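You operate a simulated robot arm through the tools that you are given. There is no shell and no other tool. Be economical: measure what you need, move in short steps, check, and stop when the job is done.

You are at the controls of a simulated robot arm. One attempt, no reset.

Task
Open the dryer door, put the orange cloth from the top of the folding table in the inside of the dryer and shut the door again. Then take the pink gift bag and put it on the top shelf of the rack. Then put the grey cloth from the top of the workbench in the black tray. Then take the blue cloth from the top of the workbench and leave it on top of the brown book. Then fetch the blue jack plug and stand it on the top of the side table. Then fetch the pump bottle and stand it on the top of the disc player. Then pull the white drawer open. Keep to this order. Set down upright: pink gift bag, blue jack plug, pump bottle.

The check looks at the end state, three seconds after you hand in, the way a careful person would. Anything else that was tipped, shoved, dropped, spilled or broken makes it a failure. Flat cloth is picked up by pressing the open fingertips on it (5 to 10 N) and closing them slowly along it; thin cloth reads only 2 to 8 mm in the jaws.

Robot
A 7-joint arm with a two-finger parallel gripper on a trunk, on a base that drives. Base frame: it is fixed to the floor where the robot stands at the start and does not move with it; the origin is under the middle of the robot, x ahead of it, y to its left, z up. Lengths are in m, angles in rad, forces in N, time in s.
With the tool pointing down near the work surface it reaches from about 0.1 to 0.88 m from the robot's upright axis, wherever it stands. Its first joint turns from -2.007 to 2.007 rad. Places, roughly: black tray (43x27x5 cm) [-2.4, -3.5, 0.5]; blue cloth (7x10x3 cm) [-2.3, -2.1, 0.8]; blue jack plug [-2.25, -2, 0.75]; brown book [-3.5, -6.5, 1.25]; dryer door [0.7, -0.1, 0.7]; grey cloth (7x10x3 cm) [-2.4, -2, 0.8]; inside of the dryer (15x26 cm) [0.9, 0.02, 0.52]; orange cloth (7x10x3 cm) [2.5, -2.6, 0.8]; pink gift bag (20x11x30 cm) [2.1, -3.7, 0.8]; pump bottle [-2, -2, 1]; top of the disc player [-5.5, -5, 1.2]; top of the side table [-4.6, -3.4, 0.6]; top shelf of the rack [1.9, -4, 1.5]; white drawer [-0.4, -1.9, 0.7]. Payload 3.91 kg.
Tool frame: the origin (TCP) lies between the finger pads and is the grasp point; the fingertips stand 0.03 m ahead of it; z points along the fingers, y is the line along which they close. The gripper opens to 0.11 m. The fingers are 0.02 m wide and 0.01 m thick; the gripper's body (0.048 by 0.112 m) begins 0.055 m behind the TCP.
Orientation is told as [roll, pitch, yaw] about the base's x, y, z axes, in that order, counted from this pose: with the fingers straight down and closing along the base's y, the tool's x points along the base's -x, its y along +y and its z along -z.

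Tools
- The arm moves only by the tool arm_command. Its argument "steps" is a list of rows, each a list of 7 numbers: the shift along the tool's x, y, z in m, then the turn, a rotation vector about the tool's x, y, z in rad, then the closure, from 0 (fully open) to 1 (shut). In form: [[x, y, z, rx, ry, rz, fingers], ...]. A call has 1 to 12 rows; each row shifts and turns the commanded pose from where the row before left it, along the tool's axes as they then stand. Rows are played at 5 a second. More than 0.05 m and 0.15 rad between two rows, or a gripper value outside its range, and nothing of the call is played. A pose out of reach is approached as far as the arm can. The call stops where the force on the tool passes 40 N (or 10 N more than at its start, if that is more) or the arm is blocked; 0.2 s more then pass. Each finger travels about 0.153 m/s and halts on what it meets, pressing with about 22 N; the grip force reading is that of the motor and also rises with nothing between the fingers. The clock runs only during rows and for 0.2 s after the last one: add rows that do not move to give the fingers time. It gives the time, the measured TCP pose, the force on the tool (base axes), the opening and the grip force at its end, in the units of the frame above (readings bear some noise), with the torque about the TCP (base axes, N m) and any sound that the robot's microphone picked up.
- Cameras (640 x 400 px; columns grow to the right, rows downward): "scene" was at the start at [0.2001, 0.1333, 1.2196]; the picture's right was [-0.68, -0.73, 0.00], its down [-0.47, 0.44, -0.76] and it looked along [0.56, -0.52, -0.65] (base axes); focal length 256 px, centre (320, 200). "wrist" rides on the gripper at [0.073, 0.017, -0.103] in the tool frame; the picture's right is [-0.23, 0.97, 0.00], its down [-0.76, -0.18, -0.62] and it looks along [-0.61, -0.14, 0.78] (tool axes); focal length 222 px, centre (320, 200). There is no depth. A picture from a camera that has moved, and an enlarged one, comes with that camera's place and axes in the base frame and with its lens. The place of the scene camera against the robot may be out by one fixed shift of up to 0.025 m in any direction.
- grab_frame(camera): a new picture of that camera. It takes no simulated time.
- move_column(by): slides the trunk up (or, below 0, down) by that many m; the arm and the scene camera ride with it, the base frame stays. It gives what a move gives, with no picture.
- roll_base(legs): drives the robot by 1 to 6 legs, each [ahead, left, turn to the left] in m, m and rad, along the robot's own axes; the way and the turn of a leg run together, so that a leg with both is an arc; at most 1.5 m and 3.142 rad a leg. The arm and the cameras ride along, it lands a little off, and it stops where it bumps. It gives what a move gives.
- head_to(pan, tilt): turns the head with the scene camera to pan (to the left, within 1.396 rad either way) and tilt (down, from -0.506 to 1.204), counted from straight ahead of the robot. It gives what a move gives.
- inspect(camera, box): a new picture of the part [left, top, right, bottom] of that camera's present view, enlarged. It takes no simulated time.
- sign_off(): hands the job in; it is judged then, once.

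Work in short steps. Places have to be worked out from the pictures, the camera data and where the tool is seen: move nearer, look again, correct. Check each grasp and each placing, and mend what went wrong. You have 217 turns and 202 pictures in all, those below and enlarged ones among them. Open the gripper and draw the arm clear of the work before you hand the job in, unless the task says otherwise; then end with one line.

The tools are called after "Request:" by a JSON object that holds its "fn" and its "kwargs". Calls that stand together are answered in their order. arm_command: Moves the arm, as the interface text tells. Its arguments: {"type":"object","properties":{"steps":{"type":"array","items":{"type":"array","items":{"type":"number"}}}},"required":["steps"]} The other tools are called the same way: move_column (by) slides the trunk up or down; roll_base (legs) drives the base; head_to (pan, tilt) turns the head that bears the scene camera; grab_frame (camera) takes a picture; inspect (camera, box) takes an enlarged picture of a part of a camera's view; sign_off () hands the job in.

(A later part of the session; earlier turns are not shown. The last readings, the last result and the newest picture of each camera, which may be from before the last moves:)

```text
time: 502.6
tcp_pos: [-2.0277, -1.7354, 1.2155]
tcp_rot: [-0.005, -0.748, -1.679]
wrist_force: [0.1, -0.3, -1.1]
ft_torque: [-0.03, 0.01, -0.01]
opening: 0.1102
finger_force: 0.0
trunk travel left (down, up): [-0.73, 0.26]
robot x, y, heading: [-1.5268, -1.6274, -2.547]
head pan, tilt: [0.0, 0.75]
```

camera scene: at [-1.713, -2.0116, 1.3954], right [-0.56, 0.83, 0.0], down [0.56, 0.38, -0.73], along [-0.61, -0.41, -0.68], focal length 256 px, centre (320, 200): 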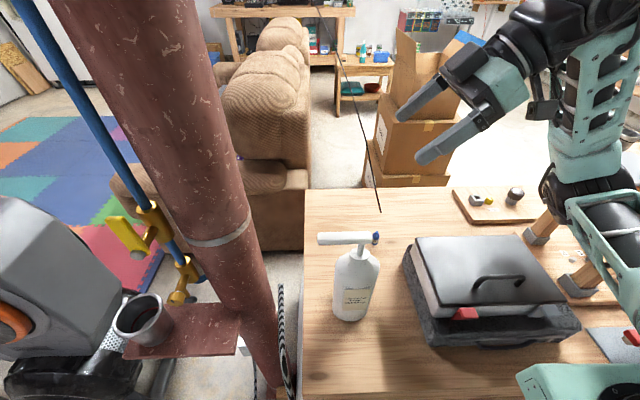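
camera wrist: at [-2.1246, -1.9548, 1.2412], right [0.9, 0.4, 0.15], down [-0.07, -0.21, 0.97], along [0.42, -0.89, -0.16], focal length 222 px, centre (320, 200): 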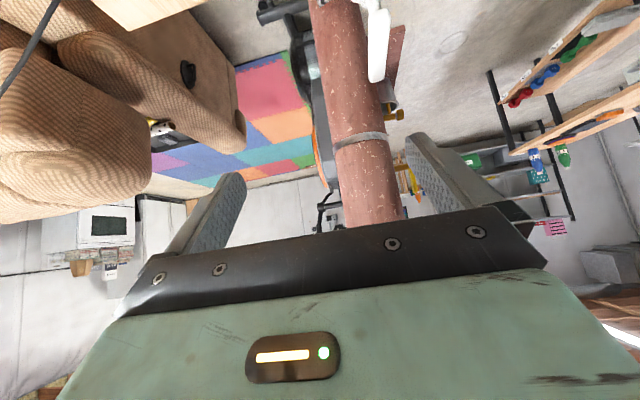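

Request:
{"fn": "arm_command", "kwargs": {"steps": [[0.024, -0.0275, -0.022, 0, 0, 0, 0], [0.024, -0.0275, -0.022, 0, 0, 0, 0], [0.024, -0.0275, -0.022, 0, 0, 0, 0], [0.024, -0.0275, -0.022, 0, 0, 0, 0], [0, 0, 0, 0, 0, 0, 0]]}}

Request:
{"fn": "roll_base", "kwargs": {"legs": [[0, 0, 0.7]]}}

Request:
{"fn": "head_to", "kwargs": {"pan": -0.6, "tilt": 0.75}}

Request:
{"fn": "grab_frame", "kwargs": {"camera": "scene"}}

```text
time: 503.8
tcp_pos: [-2.0578, -1.7201, 1.2019]
tcp_rot: [-0.003, -0.747, -1.68]
wrist_force: [-0.1, 0.5, -0.1]
ft_torque: [0.01, -0.01, -0.01]
opening: 0.1102
finger_force: 0.1
out of reach, approached as far as the arm can: row 1, 2, 3, 4
trunk travel left (down, up): [-0.73, 0.26]
robot x, y, heading: [-1.5299, -1.632, -2.544]
head pan, tilt: [0.0, 0.75]
```

```text
time: 506.1
tcp_pos: [-1.8725, -2.0388, 1.2021]
tcp_rot: [-0.003, -0.748, -0.983]
wrist_force: [-1.2, 0.4, 0.7]
ft_torque: [0.01, 0.01, 0.0]
opening: 0.1099
finger_force: 0.1
trunk travel left (down, up): [-0.73, 0.26]
robot x, y, heading: [-1.529, -1.6286, -1.848]
head pan, tilt: [0.0, 0.75]
```

```text
time: 507.1
tcp_pos: [-1.8745, -2.0399, 1.2022]
tcp_rot: [-0.004, -0.746, -0.983]
wrist_force: [-0.2, -0.2, 0.0]
ft_torque: [-0.03, 0.0, 0.02]
opening: 0.11
finger_force: 0.1
trunk travel left (down, up): [-0.73, 0.26]
robot x, y, heading: [-1.5279, -1.6331, -1.844]
head pan, tilt: [-0.6, 0.75]
```

```text
58 pictures are left
camera scene: at [-1.4384, -1.8876, 1.3954], right [-0.64, 0.77, 0.0], down [0.52, 0.44, -0.73], along [-0.56, -0.47, -0.68], focal length 256 px, centre (320, 200)
```

scene: 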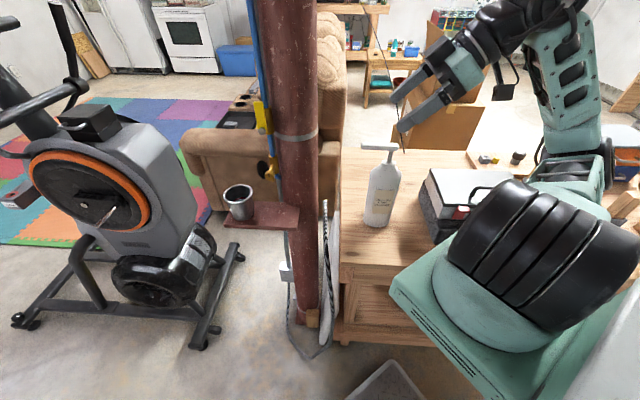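

Now the base is turned; the hand pose should be reachable. Move the hand over behind the case (z 1.2).

Request:
{"fn": "arm_command", "kwargs": {"steps": [[0.0162, -0.0362, -0.015, 0, 0, 0, 0], [0.0162, -0.0362, -0.015, 0, 0, 0, 0], [0.0162, -0.0362, -0.015, 0, 0, 0, 0], [0.0162, -0.0362, -0.015, 0, 0, 0, 0], [0.0162, -0.0362, -0.015, 0, 0, 0, 0], [0.0162, -0.0362, -0.015, 0, 0, 0, 0], [0.0162, -0.0362, -0.015, 0, 0, 0, 0], [0.0162, -0.0362, -0.015, 0, 0, 0, 0], [0.0162, -0.0362, -0.015, 0, 0, 0, 0], [0, 0, 0, 0, 0, 0, 0]]}}

Request:
{"fn": "grab_frame", "kwargs": {"camera": "wrist"}}

```text
time: 509.3
tcp_pos: [-1.888, -2.0778, 1.1996]
tcp_rot: [-0.002, -0.746, -0.988]
wrist_force: [0.8, 0.5, 0.3]
ft_torque: [-0.02, 0.0, -0.01]
opening: 0.1101
finger_force: 0.0
out of reach, approached as far as the arm can: row 1, 2, 3, 4, 5, 6, 7, 8, 9
trunk travel left (down, up): [-0.73, 0.26]
robot x, y, heading: [-1.528, -1.6289, -1.839]
head pan, tilt: [-0.6, 0.75]
```

```text
57 pictures are left
camera wrist: at [-1.9416, -1.9672, 1.2265], right [0.91, 0.4, 0.15], down [-0.07, -0.21, 0.97], along [0.42, -0.89, -0.16], focal length 222 px, centre (320, 200)
```

wrist: 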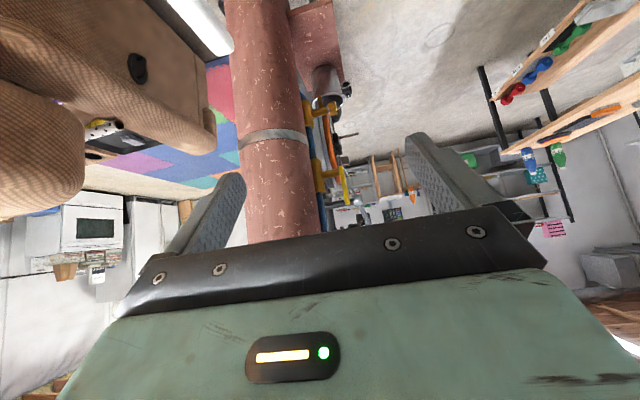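

Still limited with so much lean; a lean of ~0.4 rad is enough to clear the cable. Reduce the lean and try again.

Request:
{"fn": "arm_command", "kwargs": {"steps": [[0, 0, -0.02, 0, 0.12, 0, 0], [0, 0, -0.02, 0, 0.12, 0, 0], [0, 0, 0, 0, 0.1, 0, 0], [0.01, -0.042, -0.005, 0, 0, 0, 0], [0.01, -0.042, -0.005, 0, 0, 0, 0], [0.01, -0.042, -0.005, 0, 0, 0, 0], [0.01, -0.042, -0.005, 0, 0, 0, 0], [0, 0, 0, 0, 0, 0, 0]]}}

```text
time: 511.1
tcp_pos: [-1.9191, -2.0943, 1.233]
tcp_rot: [-0.001, -0.407, -0.987]
wrist_force: [0.2, 0.6, -0.2]
ft_torque: [0.04, -0.01, 0.0]
opening: 0.1099
finger_force: 0.0
out of reach, approached as far as the arm can: row 4, 5, 6, 7
trunk travel left (down, up): [-0.73, 0.26]
robot x, y, heading: [-1.5328, -1.6262, -1.847]
head pan, tilt: [-0.6, 0.75]
```

Standing further right reduces the wrist twist needed. Shift the base right and re-aim.

Request:
{"fn": "roll_base", "kwargs": {"legs": [[-0.165, -0.307, 0], [0, 0, -0.22]]}}

Request:
{"fn": "arm_command", "kwargs": {"steps": [[0, 0, 0, -0.043, 0, -0.1, 0], [0, 0, 0, -0.043, 0, -0.1, 0], [0, 0, 0, 0, 0, 0, 0]]}}

```text
time: 514.2
tcp_pos: [-2.2619, -1.7549, 1.233]
tcp_rot: [-0.002, -0.406, -1.207]
wrist_force: [-0.7, 0.8, 0.0]
ft_torque: [0.06, 0.02, 0.01]
opening: 0.1102
finger_force: 0.1
trunk travel left (down, up): [-0.73, 0.26]
robot x, y, heading: [-1.7797, -1.3839, -2.065]
head pan, tilt: [-0.6, 0.75]
```

```text
time: 515.0
tcp_pos: [-2.2087, -1.7604, 1.2312]
tcp_rot: [0.0, -0.404, -0.991]
wrist_force: [0.3, 0.2, -0.4]
ft_torque: [0.0, -0.01, -0.02]
opening: 0.1102
finger_force: 0.0
out of reach, approached as far as the arm can: row 1, 2
trunk travel left (down, up): [-0.73, 0.26]
robot x, y, heading: [-1.7819, -1.3829, -2.065]
head pan, tilt: [-0.6, 0.75]
```

Request:
{"fn": "arm_command", "kwargs": {"steps": [[-0.0335, -0.0278, 0.0143, 0, 0, 0, 0], [-0.0335, -0.0278, 0.0143, 0, 0, 0, 0], [-0.0335, -0.0278, 0.0143, 0, 0, 0, 0], [-0.0335, -0.0278, 0.0143, 0, 0, 0, 0], [-0.0335, -0.0278, 0.0143, 0, 0, 0, 0], [-0.0335, -0.0278, 0.0143, 0, 0, 0, 0], [-0.0335, -0.0278, 0.0143, 0, 0, 0, 0], [0, 0, 0, 0, 0, 0, 0]]}}

Request:
{"fn": "grab_frame", "kwargs": {"camera": "wrist"}}

```text
time: 516.8
tcp_pos: [-2.1693, -1.9423, 1.218]
tcp_rot: [0.004, -0.405, -0.997]
wrist_force: [0.1, 1.2, 0.1]
ft_torque: [0.0, 0.02, 0.04]
opening: 0.1099
finger_force: 0.0
out of reach, approached as far as the arm can: row 1, 2, 3, 4, 5, 6, 7
trunk travel left (down, up): [-0.73, 0.26]
robot x, y, heading: [-1.7831, -1.388, -2.067]
head pan, tilt: [-0.6, 0.75]
```

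```text
56 pictures are left
camera wrist: at [-2.2135, -1.8447, 1.2853], right [0.93, 0.35, 0.09], down [0.1, -0.48, 0.87], along [0.35, -0.8, -0.48], focal length 222 px, centre (320, 200)
```

wrist: 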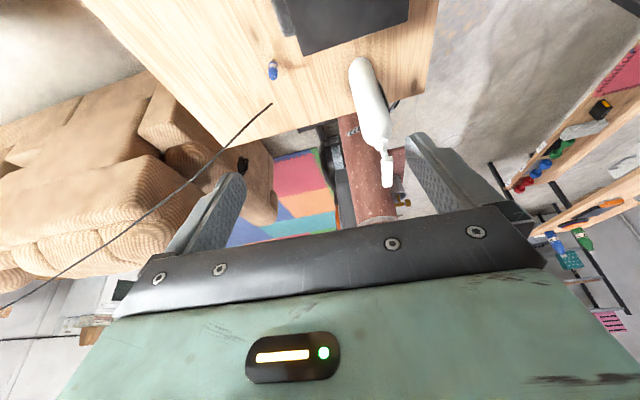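

Limit depends on wrist twist; I use a yaw of −1.28 (hand leaning mostly right, a bit toward the robot). Re-orient and move to the line above the plug.

Request:
{"fn": "arm_command", "kwargs": {"steps": [[0, 0, 0, 0.0556, 0, 0.13, 0], [0, 0, 0, 0.0556, 0, 0.13, 0], [-0.0092, -0.039, 0.0137, 0, 0, 0, 0], [-0.0092, -0.039, 0.0137, 0, 0, 0, 0], [0, 0, 0, 0, 0, 0, 0.3]]}}

Request:
{"fn": "grab_frame", "kwargs": {"camera": "wrist"}}

```text
time: 518.0
tcp_pos: [-2.2357, -1.9915, 1.2016]
tcp_rot: [-0.002, -0.407, -1.272]
wrist_force: [0.2, 0.9, 0.1]
ft_torque: [-0.02, -0.04, 0.0]
opening: 0.0771
finger_force: 0.0
trunk travel left (down, up): [-0.73, 0.26]
robot x, y, heading: [-1.779, -1.3896, -2.068]
head pan, tilt: [-0.6, 0.75]
```

```text
55 pictures are left
camera wrist: at [-2.2516, -1.8849, 1.2675], right [0.99, 0.09, 0.09], down [-0.04, -0.48, 0.87], along [0.12, -0.87, -0.48], focal length 222 px, centre (320, 200)
```

wrist: 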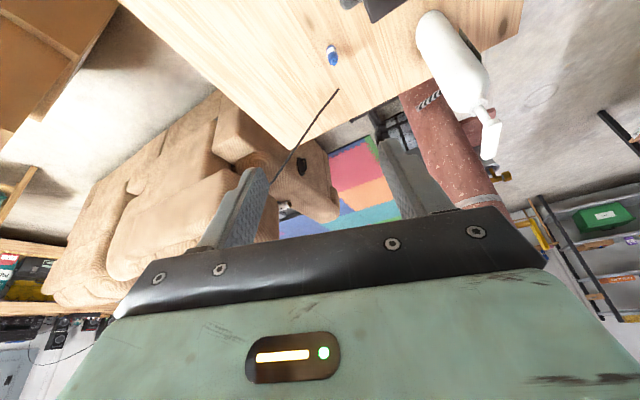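

Wrist-calibrated plug position: (−2.163, −2.127), case corner about 8 cm toward the robot/right. I go down along the lean to z≈1.0 and turn the yaw to −1.07 for more clearance from the case.

Request:
{"fn": "arm_command", "kwargs": {"steps": [[0.0024, 0.0029, 0.043, 0, 0, 0, 0.4], [0.0024, 0.0029, 0.043, 0, 0, 0, 0.4], [0.0024, 0.0029, 0.043, 0, 0, 0, 0.4], [0.0024, 0.0029, 0.043, 0, 0, 0, 0.4], [0.0024, 0.0029, 0.043, 0, 0, 0, 0.4], [0, 0, 0, -0.039, 0, -0.092, 0.4], [0, 0, 0, -0.039, 0, -0.092, 0.4], [0, 0, 0, 0, 0, 0, 0.4]]}}

Request:
{"fn": "grab_frame", "kwargs": {"camera": "wrist"}}

Request:
{"fn": "grab_frame", "kwargs": {"camera": "scene"}}

```text
time: 519.8
tcp_pos: [-2.199, -2.0568, 0.9986]
tcp_rot: [-0.002, -0.405, -1.22]
wrist_force: [0.2, 0.2, -0.2]
ft_torque: [0.01, -0.02, 0.0]
opening: 0.0661
finger_force: 0.1
out of reach, approached as far as the arm can: row 6, 7
trunk travel left (down, up): [-0.73, 0.26]
robot x, y, heading: [-1.7806, -1.385, -2.064]
head pan, tilt: [-0.6, 0.75]
```

```text
54 pictures are left
camera wrist: at [-2.2209, -1.9515, 1.0654], right [0.99, 0.14, 0.09], down [-0.01, -0.49, 0.87], along [0.16, -0.86, -0.48], focal length 222 px, centre (320, 200)
```

wrist: 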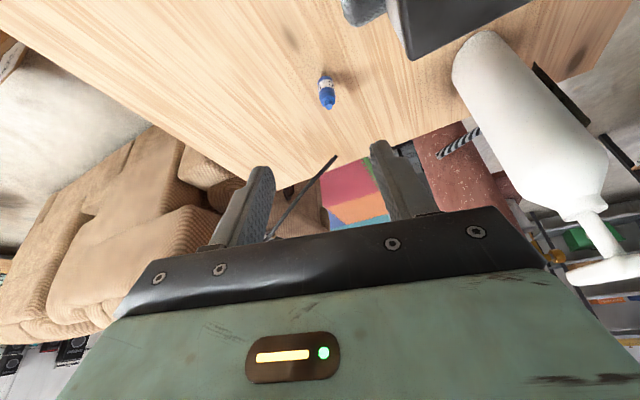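

```text
53 pictures are left
camera scene: at [-1.7458, -1.6589, 1.3954], right [-0.46, 0.89, 0.0], down [0.61, 0.31, -0.73], along [-0.65, -0.33, -0.68], focal length 256 px, centre (320, 200)
```

scene: 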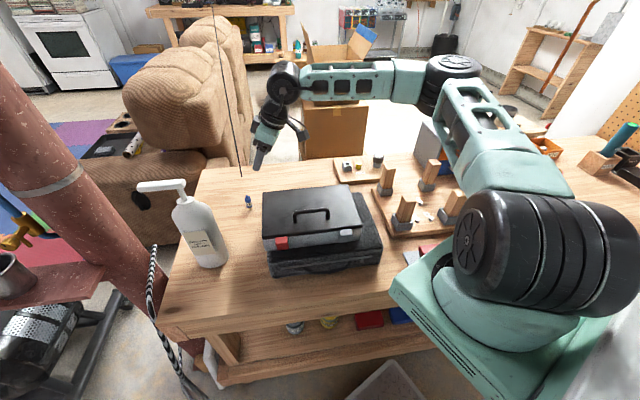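

One-centimetre clearance to the case lid is thin; shift the base 7 cm further right to allow more yaw, then re-turn the hand.

Request:
{"fn": "roll_base", "kwargs": {"legs": [[-0.025, -0.065, 0]]}}

Request:
{"fn": "arm_command", "kwargs": {"steps": [[0, 0, 0, -0.03, 0, -0.069, 0.4], [0, 0, 0, -0.03, 0, -0.069, 0.4], [0, 0, 0, 0, 0, 0, 0.4]]}}

```text
time: 520.8
tcp_pos: [-2.2454, -2.0033, 0.9982]
tcp_rot: [-0.002, -0.406, -1.219]
wrist_force: [0.9, 0.5, -0.2]
ft_torque: [-0.01, -0.03, 0.0]
opening: 0.0659
finger_force: 0.0
trunk travel left (down, up): [-0.73, 0.26]
robot x, y, heading: [-1.8294, -1.3308, -2.069]
head pan, tilt: [-0.6, 0.75]
```

```text
time: 521.6
tcp_pos: [-2.2457, -2.0043, 0.9984]
tcp_rot: [-0.001, -0.405, -1.223]
wrist_force: [0.2, -0.5, -0.1]
ft_torque: [0.0, 0.03, 0.0]
opening: 0.066
finger_force: 0.0
out of reach, approached as far as the arm can: row 1, 2
trunk travel left (down, up): [-0.73, 0.26]
robot x, y, heading: [-1.8292, -1.3305, -2.063]
head pan, tilt: [-0.6, 0.75]
```

Request:
{"fn": "arm_command", "kwargs": {"steps": [[-0.03, 0.018, 0.0128, 0, 0, 0, 0.4], [-0.03, 0.018, 0.0128, 0, 0, 0, 0.4], [0, 0, 0, -0.02, 0, -0.046, 0.4], [0, 0, 0, -0.02, 0, -0.046, 0.4], [0, 0, 0, 0, 0, 0, 0.4]]}}

Request:
{"fn": "inspect", "kwargs": {"camera": "wrist", "box": [250, 0, 450, 200]}}

```text
time: 522.8
tcp_pos: [-2.191, -2.0531, 0.9993]
tcp_rot: [-0.001, -0.406, -1.17]
wrist_force: [-0.9, -0.5, -0.3]
ft_torque: [-0.03, 0.01, 0.01]
opening: 0.0659
finger_force: 0.0
out of reach, approached as far as the arm can: row 4
trunk travel left (down, up): [-0.73, 0.26]
robot x, y, heading: [-1.8249, -1.329, -2.067]
head pan, tilt: [-0.6, 0.75]
```

```text
2.00 times, centred on (350, 100) of wrist
camera zoom: at [-2.2161, -1.9483, 1.0652], right [0.98, 0.19, 0.09], down [0.01, -0.49, 0.87], along [0.2, -0.85, -0.48], focal length 444 px, centre (260, 400)
```

zoom: 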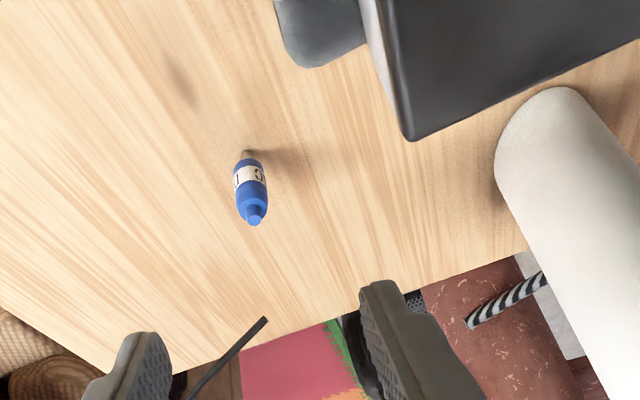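

Clearances: lower case back is 5 cm from the plug, camera must stay above it. I use a lean of 0.32 and a grasp height z≈0.832, biasing the hand slightly away from the cable. First half of the descent, then look.

Request:
{"fn": "arm_command", "kwargs": {"steps": [[0, 0, 0, 0, 0.085, 0, 0.4], [-0.0097, -0.005, 0.02, 0, 0, 0, 0.4], [0, 0, 0.035, 0, 0, 0, 0.4], [0, 0, 0.035, 0, 0, 0, 0.4], [0, 0, 0, 0, 0, 0, 0.4]]}}

Request:
{"fn": "grab_frame", "kwargs": {"camera": "wrist"}}

Request:
{"fn": "inspect", "kwargs": {"camera": "scene", "box": [180, 100, 360, 240]}}

```text
time: 524.0
tcp_pos: [-2.1845, -2.0703, 0.9578]
tcp_rot: [-0.003, -0.323, -1.175]
wrist_force: [-0.1, 0.0, -0.6]
ft_torque: [0.0, 0.01, -0.04]
opening: 0.0661
finger_force: 0.0
out of reach, approached as far as the arm can: row 2, 4
trunk travel left (down, up): [-0.73, 0.26]
robot x, y, heading: [-1.8289, -1.3328, -2.067]
head pan, tilt: [-0.6, 0.75]
```

```text
51 pictures are left
camera wrist: at [-2.2079, -1.9717, 1.0331], right [0.98, 0.18, 0.07], down [0.04, -0.55, 0.83], along [0.18, -0.81, -0.55], focal length 222 px, centre (320, 200)
```

wrist: 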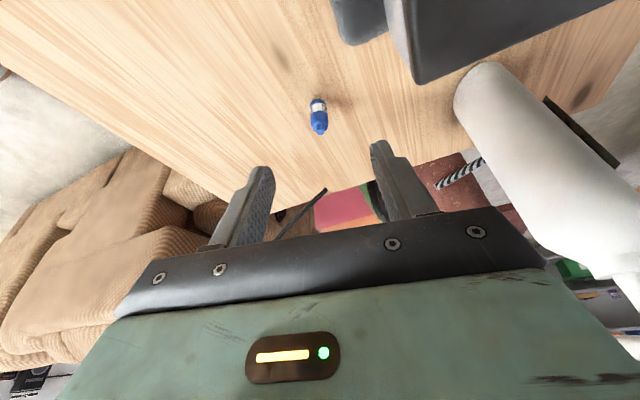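

```text
2.86 times, centred on (270, 170) of scene
camera zoom: at [-1.7912, -1.606, 1.3954], right [-0.46, 0.89, 0.0], down [0.61, 0.31, -0.73], along [-0.65, -0.33, -0.68], focal length 730 px, centre (463, 286)
```

zoom: 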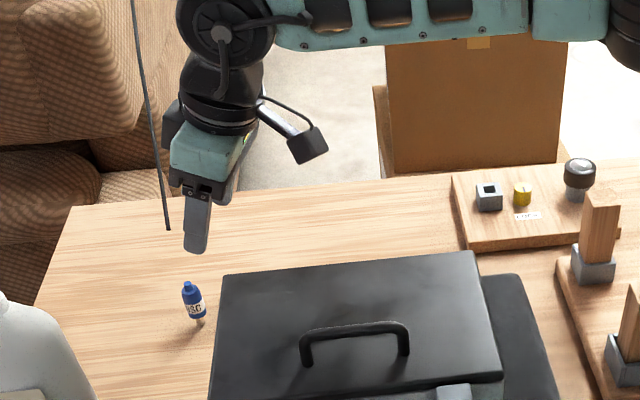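

On line. Continue down 9 cm and check.

Request:
{"fn": "arm_command", "kwargs": {"steps": [[-0.004, -0.002, 0.03, 0, 0, 0, 0.4], [-0.003, -0.002, 0.03, 0, 0, 0, 0.4], [0, 0, 0.03, 0, 0, 0, 0.4], [0, 0, 0, 0, 0, 0, 0.4]]}}

Request:
{"fn": "grab_frame", "kwargs": {"camera": "wrist"}}

Request:
{"fn": "inspect", "kwargs": {"camera": "scene", "box": [180, 100, 360, 240]}}

```text
time: 525.0
tcp_pos: [-2.1805, -2.0815, 0.9299]
tcp_rot: [-0.007, -0.322, -1.18]
wrist_force: [0.4, -1.0, -0.5]
ft_torque: [-0.02, -0.03, -0.01]
opening: 0.0659
finger_force: 0.0
out of reach, approached as far as the arm can: row 1, 3
trunk travel left (down, up): [-0.73, 0.26]
robot x, y, heading: [-1.8267, -1.3308, -2.066]
head pan, tilt: [-0.6, 0.75]
```

```text
49 pictures are left
camera wrist: at [-2.2036, -1.9826, 1.0055], right [0.98, 0.17, 0.07], down [0.04, -0.55, 0.83], along [0.18, -0.82, -0.55], focal length 222 px, centre (320, 200)
```

wrist: 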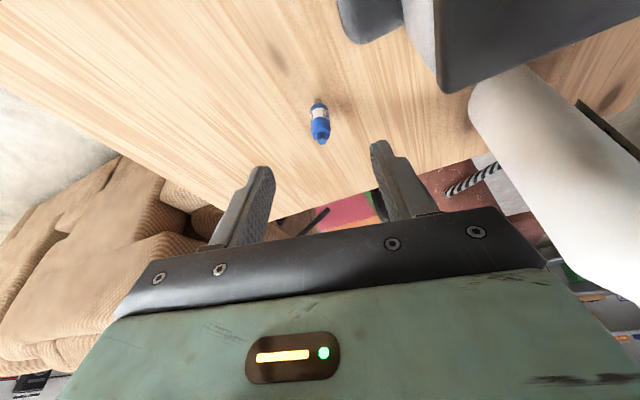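

```text
2.86 times, centred on (270, 170) of scene
camera zoom: at [-1.7912, -1.606, 1.3954], right [-0.46, 0.89, 0.0], down [0.61, 0.31, -0.73], along [-0.65, -0.33, -0.68], focal length 730 px, centre (463, 286)
```

zoom: 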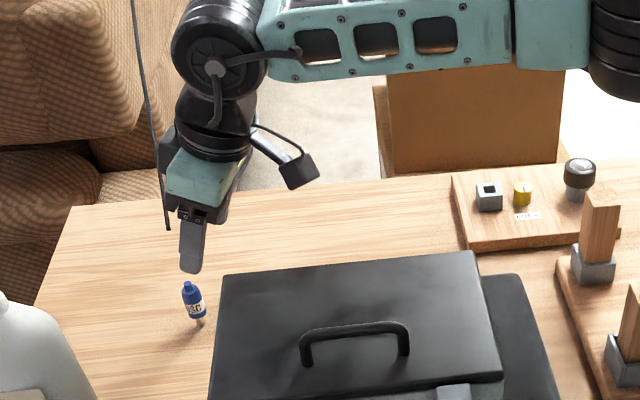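

The arm is at its limit, but trunk and base can do the rest: shift 1.4 cm away from the case, lower the trunk straight down, then slide toward the plug with the base.

Request:
{"fn": "roll_base", "kwargs": {"legs": [[0.0125, -0.0064, 0]]}}

Request:
{"fn": "move_column", "kwargs": {"by": -0.06}}

Request:
{"fn": "grab_frame", "kwargs": {"camera": "wrist"}}

Request:
{"fn": "inspect", "kwargs": {"camera": "scene", "box": [180, 80, 360, 220]}}

```text
time: 525.7
tcp_pos: [-2.1915, -2.0901, 0.9294]
tcp_rot: [-0.005, -0.323, -1.182]
wrist_force: [0.4, 0.5, 0.1]
ft_torque: [-0.02, -0.01, 0.0]
opening: 0.0658
finger_force: 0.1
trunk travel left (down, up): [-0.73, 0.26]
robot x, y, heading: [-1.8385, -1.3392, -2.069]
head pan, tilt: [-0.6, 0.75]
```

```text
time: 526.7
tcp_pos: [-2.1922, -2.0911, 0.87]
tcp_rot: [-0.007, -0.323, -1.181]
wrist_force: [0.3, -0.3, -0.4]
ft_torque: [0.0, 0.02, 0.01]
opening: 0.0661
finger_force: 0.0
trunk travel left (down, up): [-0.67, 0.32]
robot x, y, heading: [-1.839, -1.3382, -2.065]
head pan, tilt: [-0.6, 0.75]
```

```text
47 pictures are left
camera wrist: at [-2.2152, -1.9907, 0.9456], right [0.98, 0.17, 0.07], down [0.04, -0.55, 0.83], along [0.18, -0.82, -0.55], focal length 222 px, centre (320, 200)
```

wrist: 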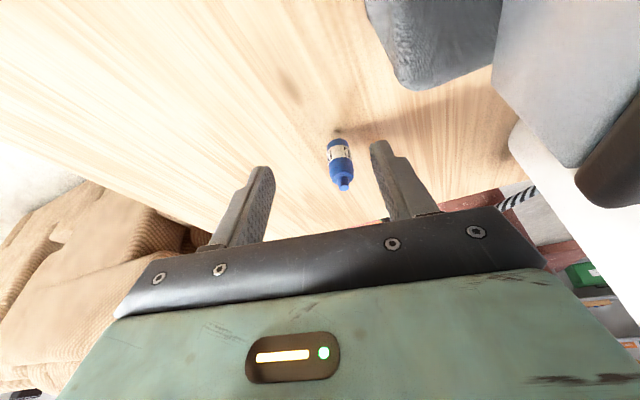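

```text
2.86 times, centred on (270, 150) of scene
camera zoom: at [-1.8029, -1.6141, 1.3354], right [-0.46, 0.89, 0.0], down [0.61, 0.31, -0.73], along [-0.65, -0.33, -0.68], focal length 730 px, centre (463, 343)
```

zoom: 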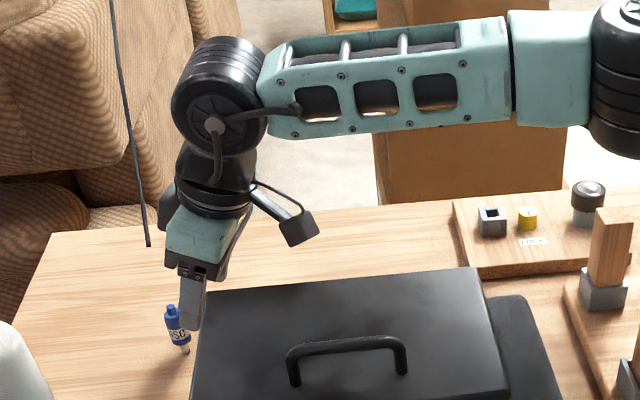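

Plug now at the fingertips' level; lower 3.7 cm more.

Request:
{"fn": "move_column", "kwargs": {"by": -0.037}}

Request:
{"fn": "roll_base", "kwargs": {"legs": [[0.012, 0.022, 0]]}}

Request:
{"fn": "grab_frame", "kwargs": {"camera": "wrist"}}

```text
time: 527.5
tcp_pos: [-2.193, -2.0898, 0.8346]
tcp_rot: [-0.006, -0.325, -1.18]
wrist_force: [0.1, 0.4, 0.2]
ft_torque: [0.02, -0.03, 0.01]
opening: 0.0662
finger_force: 0.0
trunk travel left (down, up): [-0.633, 0.357]
robot x, y, heading: [-1.8386, -1.3433, -2.068]
head pan, tilt: [-0.6, 0.75]
```

```text
time: 528.4
tcp_pos: [-2.1792, -2.1115, 0.8327]
tcp_rot: [-0.008, -0.323, -1.179]
wrist_force: [0.3, 0.1, -0.3]
ft_torque: [0.03, -0.02, -0.03]
opening: 0.0659
finger_force: 0.1
trunk travel left (down, up): [-0.633, 0.357]
robot x, y, heading: [-1.8246, -1.365, -2.064]
head pan, tilt: [-0.6, 0.75]
```

```text
45 pictures are left
camera wrist: at [-2.2015, -2.0118, 0.9086], right [0.98, 0.17, 0.07], down [0.04, -0.55, 0.83], along [0.18, -0.82, -0.55], focal length 222 px, centre (320, 200)
```

wrist: 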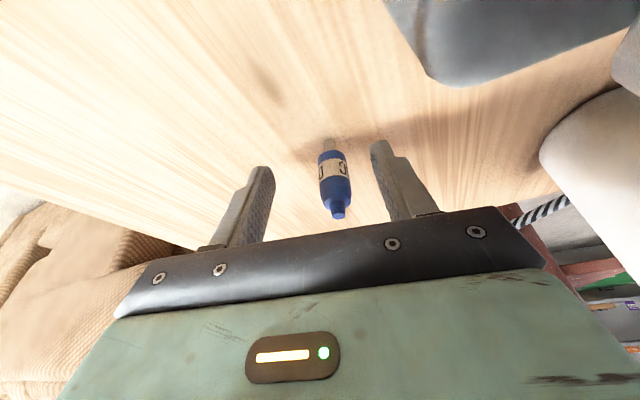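

Nearly there; 1.6 cm more, then close gently.

Request:
{"fn": "roll_base", "kwargs": {"legs": [[0.0063, 0.0155, 0]]}}

Request:
{"fn": "arm_command", "kwargs": {"steps": [[0, 0, 0, 0, 0, 0, 0.5], [0, 0, 0, 0, 0, 0, 0.6], [0, 0, 0, 0, 0, 0, 0.7], [0, 0, 0, 0, 0, 0, 0.8], [0, 0, 0, 0, 0, 0, 0.9], [0, 0, 0, 0, 0, 0, 1], [0, 0, 0, 0, 0, 0, 1]]}}

Request:
{"fn": "grab_frame", "kwargs": {"camera": "wrist"}}

```text
time: 529.1
tcp_pos: [-2.1675, -2.1243, 0.8333]
tcp_rot: [-0.007, -0.323, -1.179]
wrist_force: [-0.5, 0.0, -0.6]
ft_torque: [0.02, -0.01, 0.01]
opening: 0.0661
finger_force: 0.2
trunk travel left (down, up): [-0.633, 0.357]
robot x, y, heading: [-1.8144, -1.3718, -2.069]
head pan, tilt: [-0.6, 0.75]
```

```text
time: 530.7
tcp_pos: [-2.1684, -2.1241, 0.8336]
tcp_rot: [-0.005, -0.323, -1.18]
wrist_force: [-0.4, -0.4, 0.5]
ft_torque: [-0.02, 0.0, -0.01]
opening: 0.0187
finger_force: 21.8
trunk travel left (down, up): [-0.633, 0.357]
robot x, y, heading: [-1.8133, -1.3727, -2.06]
head pan, tilt: [-0.6, 0.75]
```

```text
44 pictures are left
camera wrist: at [-2.191, -2.0247, 0.9086], right [0.98, 0.17, 0.07], down [0.04, -0.55, 0.83], along [0.18, -0.82, -0.55], focal length 222 px, centre (320, 200)
```

wrist: 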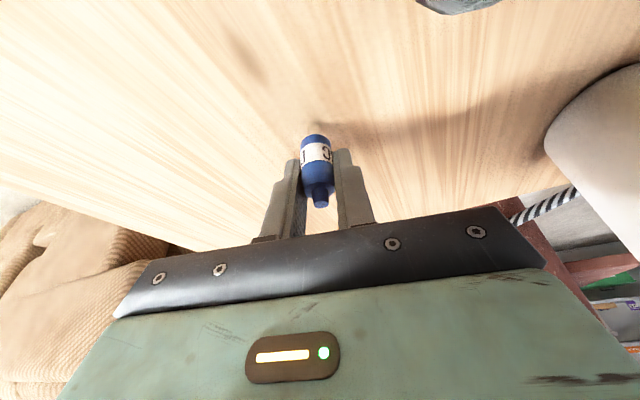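

Plug gripped (18.7 mm). Lift with the trunk and check the plug and the cable.

Request:
{"fn": "move_column", "kwargs": {"by": 0.06}}

Request:
{"fn": "grab_frame", "kwargs": {"camera": "wrist"}}

Request:
{"fn": "inspect", "kwargs": {"camera": "scene", "box": [150, 50, 370, 220]}}

```text
time: 531.7
tcp_pos: [-2.1682, -2.1234, 0.8918]
tcp_rot: [-0.007, -0.323, -1.181]
wrist_force: [0.0, 0.3, -1.3]
ft_torque: [0.0, -0.02, 0.0]
opening: 0.0188
finger_force: 21.8
trunk travel left (down, up): [-0.693, 0.297]
robot x, y, heading: [-1.8112, -1.373, -2.067]
head pan, tilt: [-0.6, 0.75]
```

```text
43 pictures are left
camera wrist: at [-2.1909, -2.0246, 0.9685], right [0.98, 0.17, 0.07], down [0.04, -0.55, 0.83], along [0.18, -0.82, -0.55], focal length 222 px, centre (320, 200)
```

wrist: 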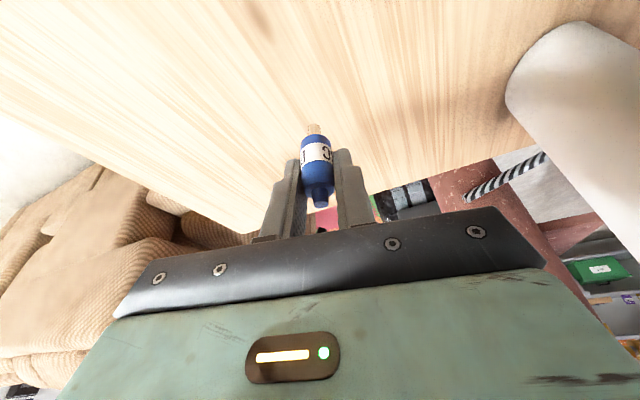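

```text
2.35 times, centred on (260, 135) of scene
camera zoom: at [-1.7784, -1.6482, 1.3584], right [-0.46, 0.89, 0.0], down [0.61, 0.31, -0.73], along [-0.65, -0.33, -0.68], focal length 601 px, centre (461, 353)
```

zoom: 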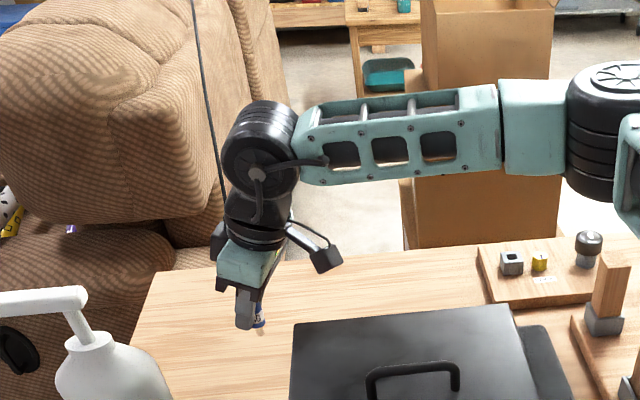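

Plug lifted upright. Slide right away from the cable, raise further, and look at what the cable does.

Request:
{"fn": "roll_base", "kwargs": {"legs": [[-0.05, -0.1, 0]]}}

Request:
{"fn": "move_column", "kwargs": {"by": 0.2}}

Request:
{"fn": "grab_frame", "kwargs": {"camera": "scene"}}

```text
time: 532.9
tcp_pos: [-2.2341, -2.0323, 0.8931]
tcp_rot: [-0.006, -0.323, -1.181]
wrist_force: [-0.2, -0.7, 0.1]
ft_torque: [0.0, 0.02, -0.04]
opening: 0.0189
finger_force: 22.0
trunk travel left (down, up): [-0.693, 0.297]
robot x, y, heading: [-1.8802, -1.2849, -2.068]
head pan, tilt: [-0.6, 0.75]
```

```text
time: 535.1
tcp_pos: [-2.2331, -2.0316, 1.0934]
tcp_rot: [-0.007, -0.322, -1.18]
wrist_force: [0.3, -1.2, -0.7]
ft_torque: [0.0, 0.01, -0.01]
opening: 0.0186
finger_force: 22.0
trunk travel left (down, up): [-0.893, 0.097]
robot x, y, heading: [-1.8767, -1.2807, -2.069]
head pan, tilt: [-0.6, 0.75]
```

```text
41 pictures are left
camera scene: at [-1.8432, -1.5566, 1.5584], right [-0.46, 0.89, 0.0], down [0.61, 0.31, -0.73], along [-0.65, -0.33, -0.68], focal length 256 px, centre (320, 200)
```

scene: 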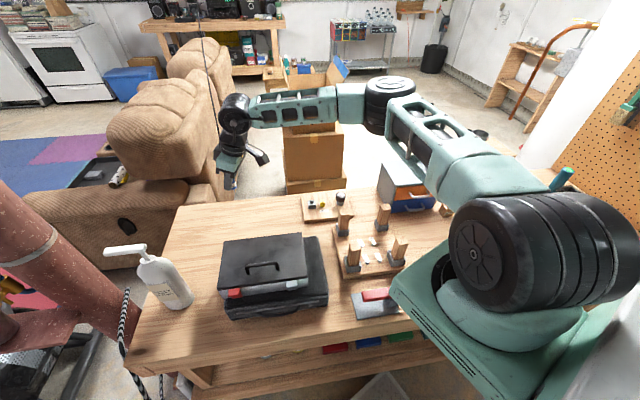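

The cable follows the plug (it is attached to it), so no obstacle. Back away from the bench, turn the hand to face forward and fold in.

Request:
{"fn": "roll_base", "kwargs": {"legs": [[-0.45, 0, 0]]}}

Request:
{"fn": "arm_command", "kwargs": {"steps": [[0, 0, 0, 0.047, 0, 0.14, 1], [0, 0, 0, 0.047, 0, 0.14, 1], [0, 0, 0, 0.047, 0, 0.14, 1], [0, 0, 0, 0.047, 0, 0.14, 1], [0, 0, 0, 0.047, 0, 0.14, 1], [0, 0, 0, 0.047, 0, 0.14, 1], [0.0415, 0, -0.0139, 0, 0, 0, 1], [0.0415, 0, -0.0139, 0, 0, 0, 1], [0.0415, 0, -0.0139, 0, 0, 0, 1], [0.0415, 0, -0.0139, 0, 0, 0, 1], [0.0415, 0, -0.0139, 0, 0, 0, 1], [0.0415, 0, -0.0139, 0, 0, 0, 1]]}}

Request:
{"fn": "roll_base", "kwargs": {"legs": [[0, 0, -0.47]]}}

```text
time: 537.8
tcp_pos: [-2.0153, -1.6376, 1.093]
tcp_rot: [-0.006, -0.324, -1.174]
wrist_force: [-0.1, 0.1, -1.0]
ft_torque: [0.01, -0.01, -0.02]
opening: 0.0187
finger_force: 22.2
trunk travel left (down, up): [-0.893, 0.097]
robot x, y, heading: [-1.6668, -0.8878, -2.058]
head pan, tilt: [-0.6, 0.75]
```

```text
time: 540.4
tcp_pos: [-1.8906, -1.4049, 1.0937]
tcp_rot: [-0.006, -0.329, -2.062]
wrist_force: [-0.9, -0.7, -0.4]
ft_torque: [-0.01, -0.03, 0.01]
opening: 0.0189
finger_force: 22.0
trunk travel left (down, up): [-0.893, 0.097]
robot x, y, heading: [-1.6607, -0.8859, -2.061]
head pan, tilt: [-0.6, 0.75]
```

```text
time: 542.2
tcp_pos: [-2.102, -1.2467, 1.0927]
tcp_rot: [-0.005, -0.326, -2.532]
wrist_force: [-0.9, -0.8, 0.1]
ft_torque: [-0.02, 0.01, 0.01]
opening: 0.0189
finger_force: 22.2
trunk travel left (down, up): [-0.893, 0.097]
robot x, y, heading: [-1.6648, -0.8835, -2.532]
head pan, tilt: [-0.6, 0.75]
```

Check whether a shorter way exists around the bench's north end.

Request:
{"fn": "head_to", "kwargs": {"pan": -0.55, "tilt": 0.35}}

Request:
{"fn": "grab_frame", "kwargs": {"camera": "scene"}}

```text
time: 543.1
tcp_pos: [-2.1022, -1.2461, 1.0938]
tcp_rot: [-0.006, -0.328, -2.532]
wrist_force: [-0.2, 0.2, -0.2]
ft_torque: [-0.02, 0.02, -0.01]
opening: 0.0186
finger_force: 22.2
trunk travel left (down, up): [-0.893, 0.097]
robot x, y, heading: [-1.6657, -0.884, -2.533]
head pan, tilt: [-0.55, 0.351]
```

```text
40 pictures are left
camera scene: at [-1.7603, -1.1541, 1.594], right [-0.06, 1.0, 0.0], down [0.34, 0.02, -0.94], along [-0.94, -0.06, -0.34], focal length 256 px, centre (320, 200)
```

scene: 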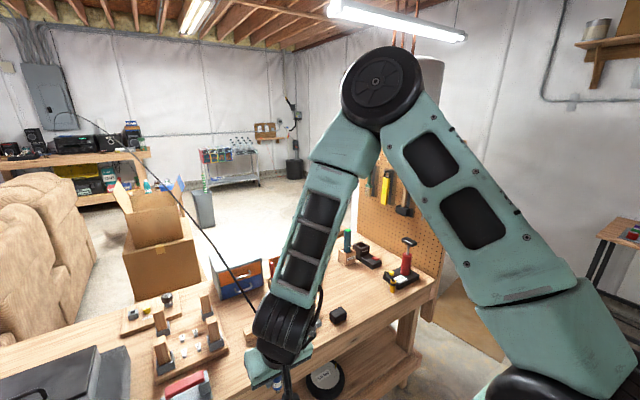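

The northern gap is doubtful; I take the known corridor and watch the force for any cable pull.

Request:
{"fn": "roll_base", "kwargs": {"legs": [[0.1, 0.35, -0.01], [0, 1.45, 0], [0, 1.45, 0]]}}

```text
time: 558.9
tcp_pos: [-0.354, -3.9695, 1.0929]
tcp_rot: [-0.006, -0.326, -2.535]
wrist_force: [0.3, 0.9, 0.4]
ft_torque: [0.03, -0.02, -0.02]
opening: 0.0184
finger_force: 22.2
trunk travel left (down, up): [-0.893, 0.097]
robot x, y, heading: [0.0847, -3.6074, -2.536]
head pan, tilt: [-0.55, 0.351]
```

No pull at all. Continue west across the mats to the open area beyond the sofa, then turn toward the side table.

Request:
{"fn": "roll_base", "kwargs": {"legs": [[1.4, 0.15, 0], [1.4, 0.1, 0], [0.9, 0, 0], [0, 0, -1.57]]}}

Request:
{"fn": "head_to", "kwargs": {"pan": 0.1, "tilt": 0.45}}

Request:
{"fn": "grab_frame", "kwargs": {"camera": "scene"}}

```text
time: 580.7
tcp_pos: [-3.1809, -5.5064, 1.091]
tcp_rot: [-0.005, -0.329, 2.198]
wrist_force: [0.4, 0.2, -0.2]
ft_torque: [0.01, 0.01, -0.01]
opening: 0.0189
finger_force: 22.3
trunk travel left (down, up): [-0.893, 0.097]
robot x, y, heading: [-2.8124, -5.9378, 2.2]
head pan, tilt: [-0.55, 0.351]
```

```text
time: 581.7
tcp_pos: [-3.1811, -5.5049, 1.0925]
tcp_rot: [-0.006, -0.33, 2.198]
wrist_force: [0.1, 0.3, -0.6]
ft_torque: [0.02, 0.02, 0.04]
opening: 0.0189
finger_force: 21.9
trunk travel left (down, up): [-0.893, 0.097]
robot x, y, heading: [-2.8126, -5.9369, 2.2]
head pan, tilt: [0.099, 0.45]
```

```text
39 pictures are left
camera scene: at [-3.1268, -5.8859, 1.5849], right [0.75, 0.66, 0.0], down [0.29, -0.33, -0.9], along [-0.6, 0.67, -0.44], focal length 256 px, centre (320, 200)
```

scene: 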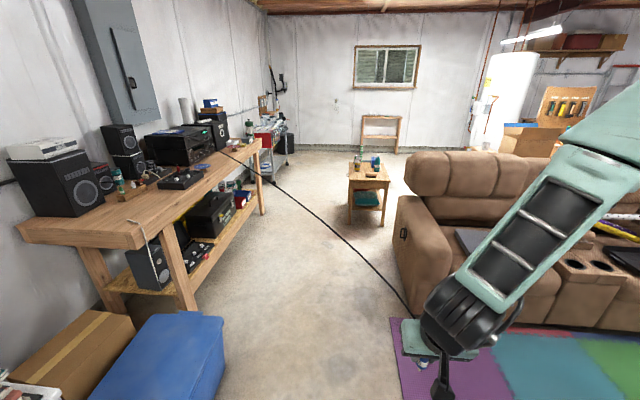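

Clear way to the side table at ≈ (−4.53, −3.47). Drive ahead with a small left offset from the sofa corner.

Request:
{"fn": "roll_base", "kwargs": {"legs": [[0.6, 0.2, 0], [1.4, 0, 0]]}}

Request:
{"fn": "head_to", "kwargs": {"pan": -0.05, "tilt": 0.75}}

Request:
{"fn": "grab_frame", "kwargs": {"camera": "scene"}}

```text
time: 591.8
tcp_pos: [-4.4909, -3.9993, 1.0925]
tcp_rot: [-0.006, -0.327, 2.185]
wrist_force: [-0.7, 0.4, -0.6]
ft_torque: [0.03, -0.01, -0.01]
opening: 0.0188
finger_force: 22.0
trunk travel left (down, up): [-0.893, 0.097]
robot x, y, heading: [-4.1306, -4.4361, 2.182]
head pan, tilt: [0.099, 0.45]
```

```text
time: 592.6
tcp_pos: [-4.4916, -3.9995, 1.0936]
tcp_rot: [-0.006, -0.328, 2.185]
wrist_force: [0.3, 0.2, 0.0]
ft_torque: [0.01, 0.0, 0.0]
opening: 0.0188
finger_force: 21.8
trunk travel left (down, up): [-0.893, 0.097]
robot x, y, heading: [-4.1278, -4.4381, 2.181]
head pan, tilt: [-0.051, 0.75]
```

```text
38 pictures are left
camera scene: at [-4.4261, -4.3808, 1.5585], right [0.85, 0.53, 0.0], down [0.36, -0.58, -0.73], along [-0.39, 0.62, -0.68], focal length 256 px, centre (320, 200)
```

scene: 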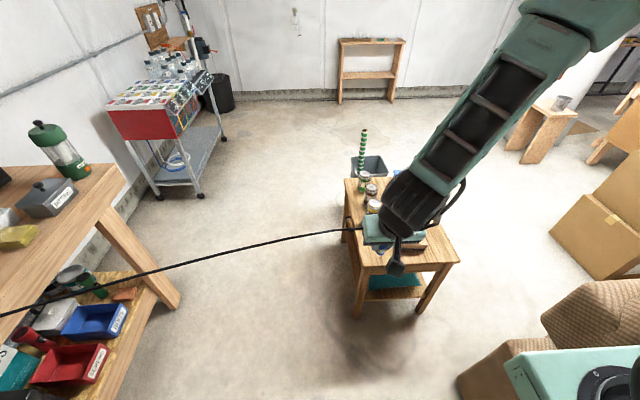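

Request:
{"fn": "inspect", "kwargs": {"camera": "scene", "box": [330, 160, 480, 300]}}

Request:
{"fn": "grab_frame", "kwargs": {"camera": "wrist"}}

```text
2.86 times, centred on (405, 230) of scene
camera zoom: at [-4.4261, -4.3808, 1.5585], right [0.85, 0.53, 0.0], down [0.36, -0.58, -0.73], along [-0.39, 0.62, -0.68], focal length 730 px, centre (77, 114)
```

zoom: 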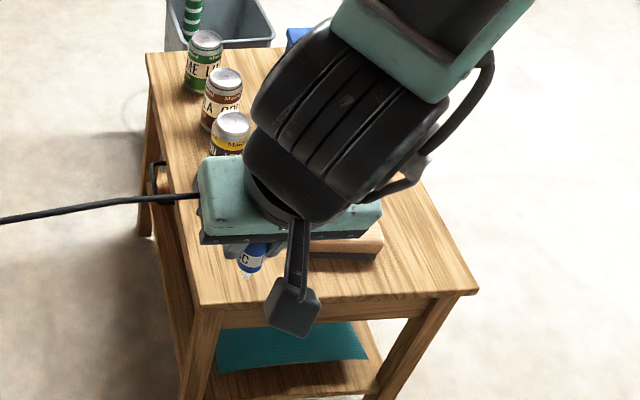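

```text
36 pictures are left
camera wrist: at [-4.4469, -4.0942, 1.1674], right [-0.92, -0.38, 0.07], down [-0.16, 0.53, 0.84], along [-0.36, 0.76, -0.54], focal length 222 px, centre (320, 200)
```

wrist: 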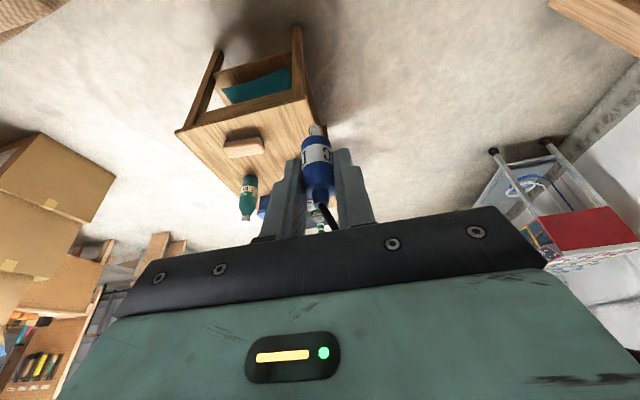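

Free spot: front-left of the table top ≈ (−4.559, −3.636), top z≈0.6. Position over it, keeping the plug vertical, and lower the trunk.

Request:
{"fn": "roll_base", "kwargs": {"legs": [[0.2, -0.12, 0]]}}

Request:
{"fn": "arm_command", "kwargs": {"steps": [[-0.0414, -0.0117, 0.0141, 0, 0, 0, 1], [-0.0414, -0.0117, 0.0141, 0, 0, 0, 1], [-0.0414, -0.0117, 0.0141, 0, 0, 0, 1], [0, 0, 0, 0, 0, 0, 1]]}}

Request:
{"fn": "move_column", "kwargs": {"by": -0.33}}

Request:
{"fn": "grab_frame", "kwargs": {"camera": "wrist"}}

Request:
{"fn": "grab_frame", "kwargs": {"camera": "scene"}}

```text
time: 594.3
tcp_pos: [-4.5063, -3.7668, 1.0931]
tcp_rot: [-0.004, -0.33, 2.183]
wrist_force: [-0.2, -0.2, -0.2]
ft_torque: [0.0, 0.01, -0.01]
opening: 0.0187
finger_force: 21.6
trunk travel left (down, up): [-0.893, 0.097]
robot x, y, heading: [-4.1452, -4.1995, 2.185]
head pan, tilt: [-0.051, 0.75]
```

```text
time: 595.3
tcp_pos: [-4.5521, -3.6389, 1.094]
tcp_rot: [-0.005, -0.33, 2.184]
wrist_force: [0.1, -0.7, -0.5]
ft_torque: [0.0, 0.01, -0.01]
opening: 0.019
finger_force: 22.0
trunk travel left (down, up): [-0.893, 0.097]
robot x, y, heading: [-4.1433, -4.205, 2.187]
head pan, tilt: [-0.051, 0.75]
```

```text
time: 598.6
tcp_pos: [-4.5519, -3.6402, 0.7628]
tcp_rot: [-0.004, -0.329, 2.183]
wrist_force: [0.1, -1.4, -0.4]
ft_torque: [0.02, 0.02, 0.02]
opening: 0.0189
finger_force: 22.1
trunk travel left (down, up): [-0.563, 0.427]
robot x, y, heading: [-4.1501, -4.2014, 2.184]
head pan, tilt: [-0.051, 0.75]
```

```text
35 pictures are left
camera wrist: at [-4.5084, -3.734, 0.8377], right [-0.92, -0.38, 0.07], down [-0.16, 0.53, 0.84], along [-0.36, 0.76, -0.54], focal length 222 px, centre (320, 200)
```

wrist: 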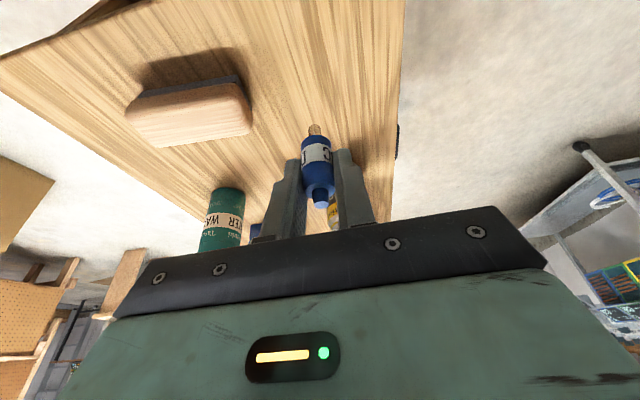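

```text
34 pictures are left
camera scene: at [-4.4422, -4.1477, 1.2285], right [0.85, 0.53, 0.0], down [0.36, -0.58, -0.73], along [-0.39, 0.62, -0.68], focal length 256 px, centre (320, 200)
```

scene: 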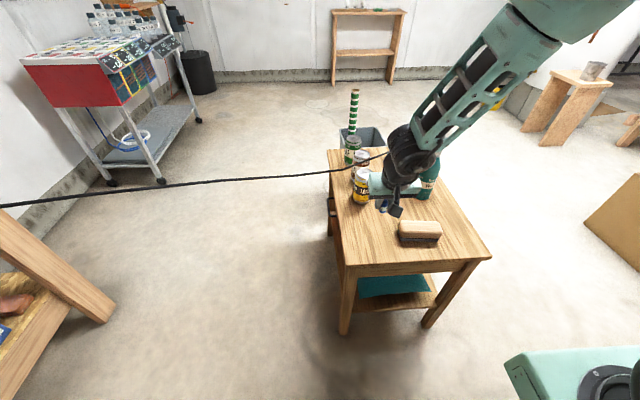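

Landing point is free between the brush and the table edge. Lower 9 cm, then feel for contact.

Request:
{"fn": "move_column", "kwargs": {"by": -0.085}}

Request:
{"fn": "arm_command", "kwargs": {"steps": [[0.0013, 0, 0.0038, 0, 0, 0, 1], [0.0013, 0, 0.0038, 0, 0, 0, 1], [0, 0, 0, 0, 0, 0, 1]]}}

Request:
{"fn": "grab_frame", "kwargs": {"camera": "wrist"}}

```text
time: 599.8
tcp_pos: [-4.5534, -3.6402, 0.6775]
tcp_rot: [-0.004, -0.328, 2.182]
wrist_force: [0.4, -0.7, 0.0]
ft_torque: [0.0, 0.04, 0.0]
opening: 0.019
finger_force: 21.9
trunk travel left (down, up): [-0.478, 0.512]
robot x, y, heading: [-4.1469, -4.2025, 2.184]
head pan, tilt: [-0.051, 0.75]
```

```text
time: 600.6
tcp_pos: [-4.5523, -3.6395, 0.6701]
tcp_rot: [-0.003, -0.329, 2.184]
wrist_force: [0.9, 0.1, -0.3]
ft_torque: [0.03, 0.01, -0.01]
opening: 0.0191
finger_force: 22.4
trunk travel left (down, up): [-0.478, 0.512]
robot x, y, heading: [-4.1455, -4.2026, 2.186]
head pan, tilt: [-0.051, 0.75]
```

```text
33 pictures are left
camera wrist: at [-4.5083, -3.7341, 0.7448], right [-0.92, -0.38, 0.07], down [-0.16, 0.53, 0.84], along [-0.36, 0.76, -0.54], focal length 222 px, centre (320, 200)
```

wrist: 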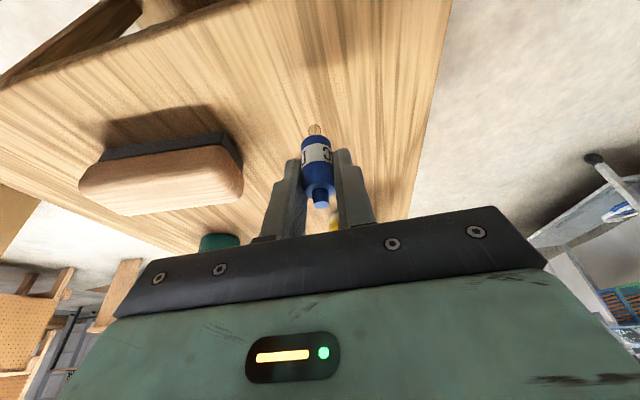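

Request:
{"fn": "arm_command", "kwargs": {"steps": [[0.001, 0, 0.0028, 0, 0, 0, 1], [0.001, 0, 0.0028, 0, 0, 0, 1], [0.001, 0, 0.0028, 0, 0, 0, 1], [0.001, 0, 0.0028, 0, 0, 0, 1], [0, 0, 0, 0, 0, 0, 1]]}}

```text
time: 601.8
tcp_pos: [-4.5532, -3.6387, 0.6584]
tcp_rot: [-0.002, -0.329, 2.185]
wrist_force: [-0.2, -0.9, 0.4]
ft_torque: [0.03, 0.02, -0.04]
opening: 0.0187
finger_force: 21.5
trunk travel left (down, up): [-0.478, 0.512]
robot x, y, heading: [-4.1465, -4.2056, 2.182]
head pan, tilt: [-0.051, 0.75]
```

Request:
{"fn": "arm_command", "kwargs": {"steps": [[0.001, 0, 0.0028, 0, 0, 0, 1], [0.001, 0, 0.0028, 0, 0, 0, 1], [0.001, 0, 0.0028, 0, 0, 0, 1], [0.001, 0, 0.0028, 0, 0, 0, 1], [0, 0, 0, 0, 0, 0, 1]]}}

Request:
{"fn": "inspect", "kwargs": {"camera": "wrist", "box": [220, 80, 420, 220]}}

```text
time: 603.0
tcp_pos: [-4.5515, -3.6385, 0.6464]
tcp_rot: [-0.005, -0.33, 2.183]
wrist_force: [0.3, -1.2, -0.1]
ft_torque: [0.02, -0.03, 0.03]
opening: 0.0188
finger_force: 22.5
trunk travel left (down, up): [-0.478, 0.512]
robot x, y, heading: [-4.1431, -4.2027, 2.182]
head pan, tilt: [-0.051, 0.75]
```

```text
2.86 times, centred on (320, 150) of wrist
camera zoom: at [-4.508, -3.7342, 0.7209], right [-0.92, -0.38, 0.07], down [-0.16, 0.53, 0.84], along [-0.36, 0.76, -0.54], focal length 635 px, centre (320, 343)
```

zoom: 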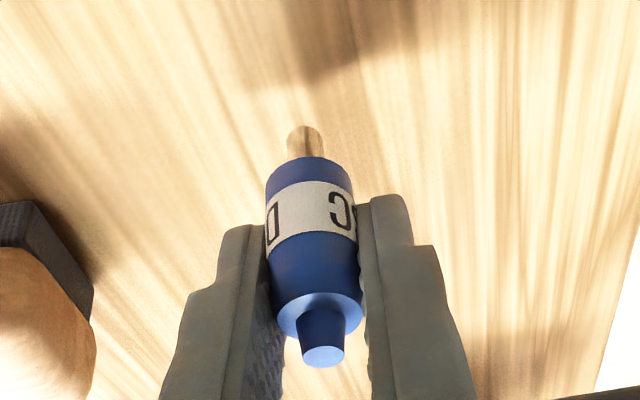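

Request:
{"fn": "arm_command", "kwargs": {"steps": [[0.001, 0, 0.0028, 0, 0, 0, 1], [0.001, 0, 0.0028, 0, 0, 0, 1], [0.001, 0, 0.0028, 0, 0, 0, 1], [0, 0, 0, 0, 0, 0, 1]]}}

```text
time: 604.0
tcp_pos: [-4.5525, -3.6402, 0.6375]
tcp_rot: [-0.006, -0.327, 2.184]
wrist_force: [0.0, 0.7, -0.7]
ft_torque: [0.02, 0.03, 0.02]
opening: 0.0189
finger_force: 21.7
trunk travel left (down, up): [-0.478, 0.512]
robot x, y, heading: [-4.1471, -4.2022, 2.183]
head pan, tilt: [-0.051, 0.75]
```

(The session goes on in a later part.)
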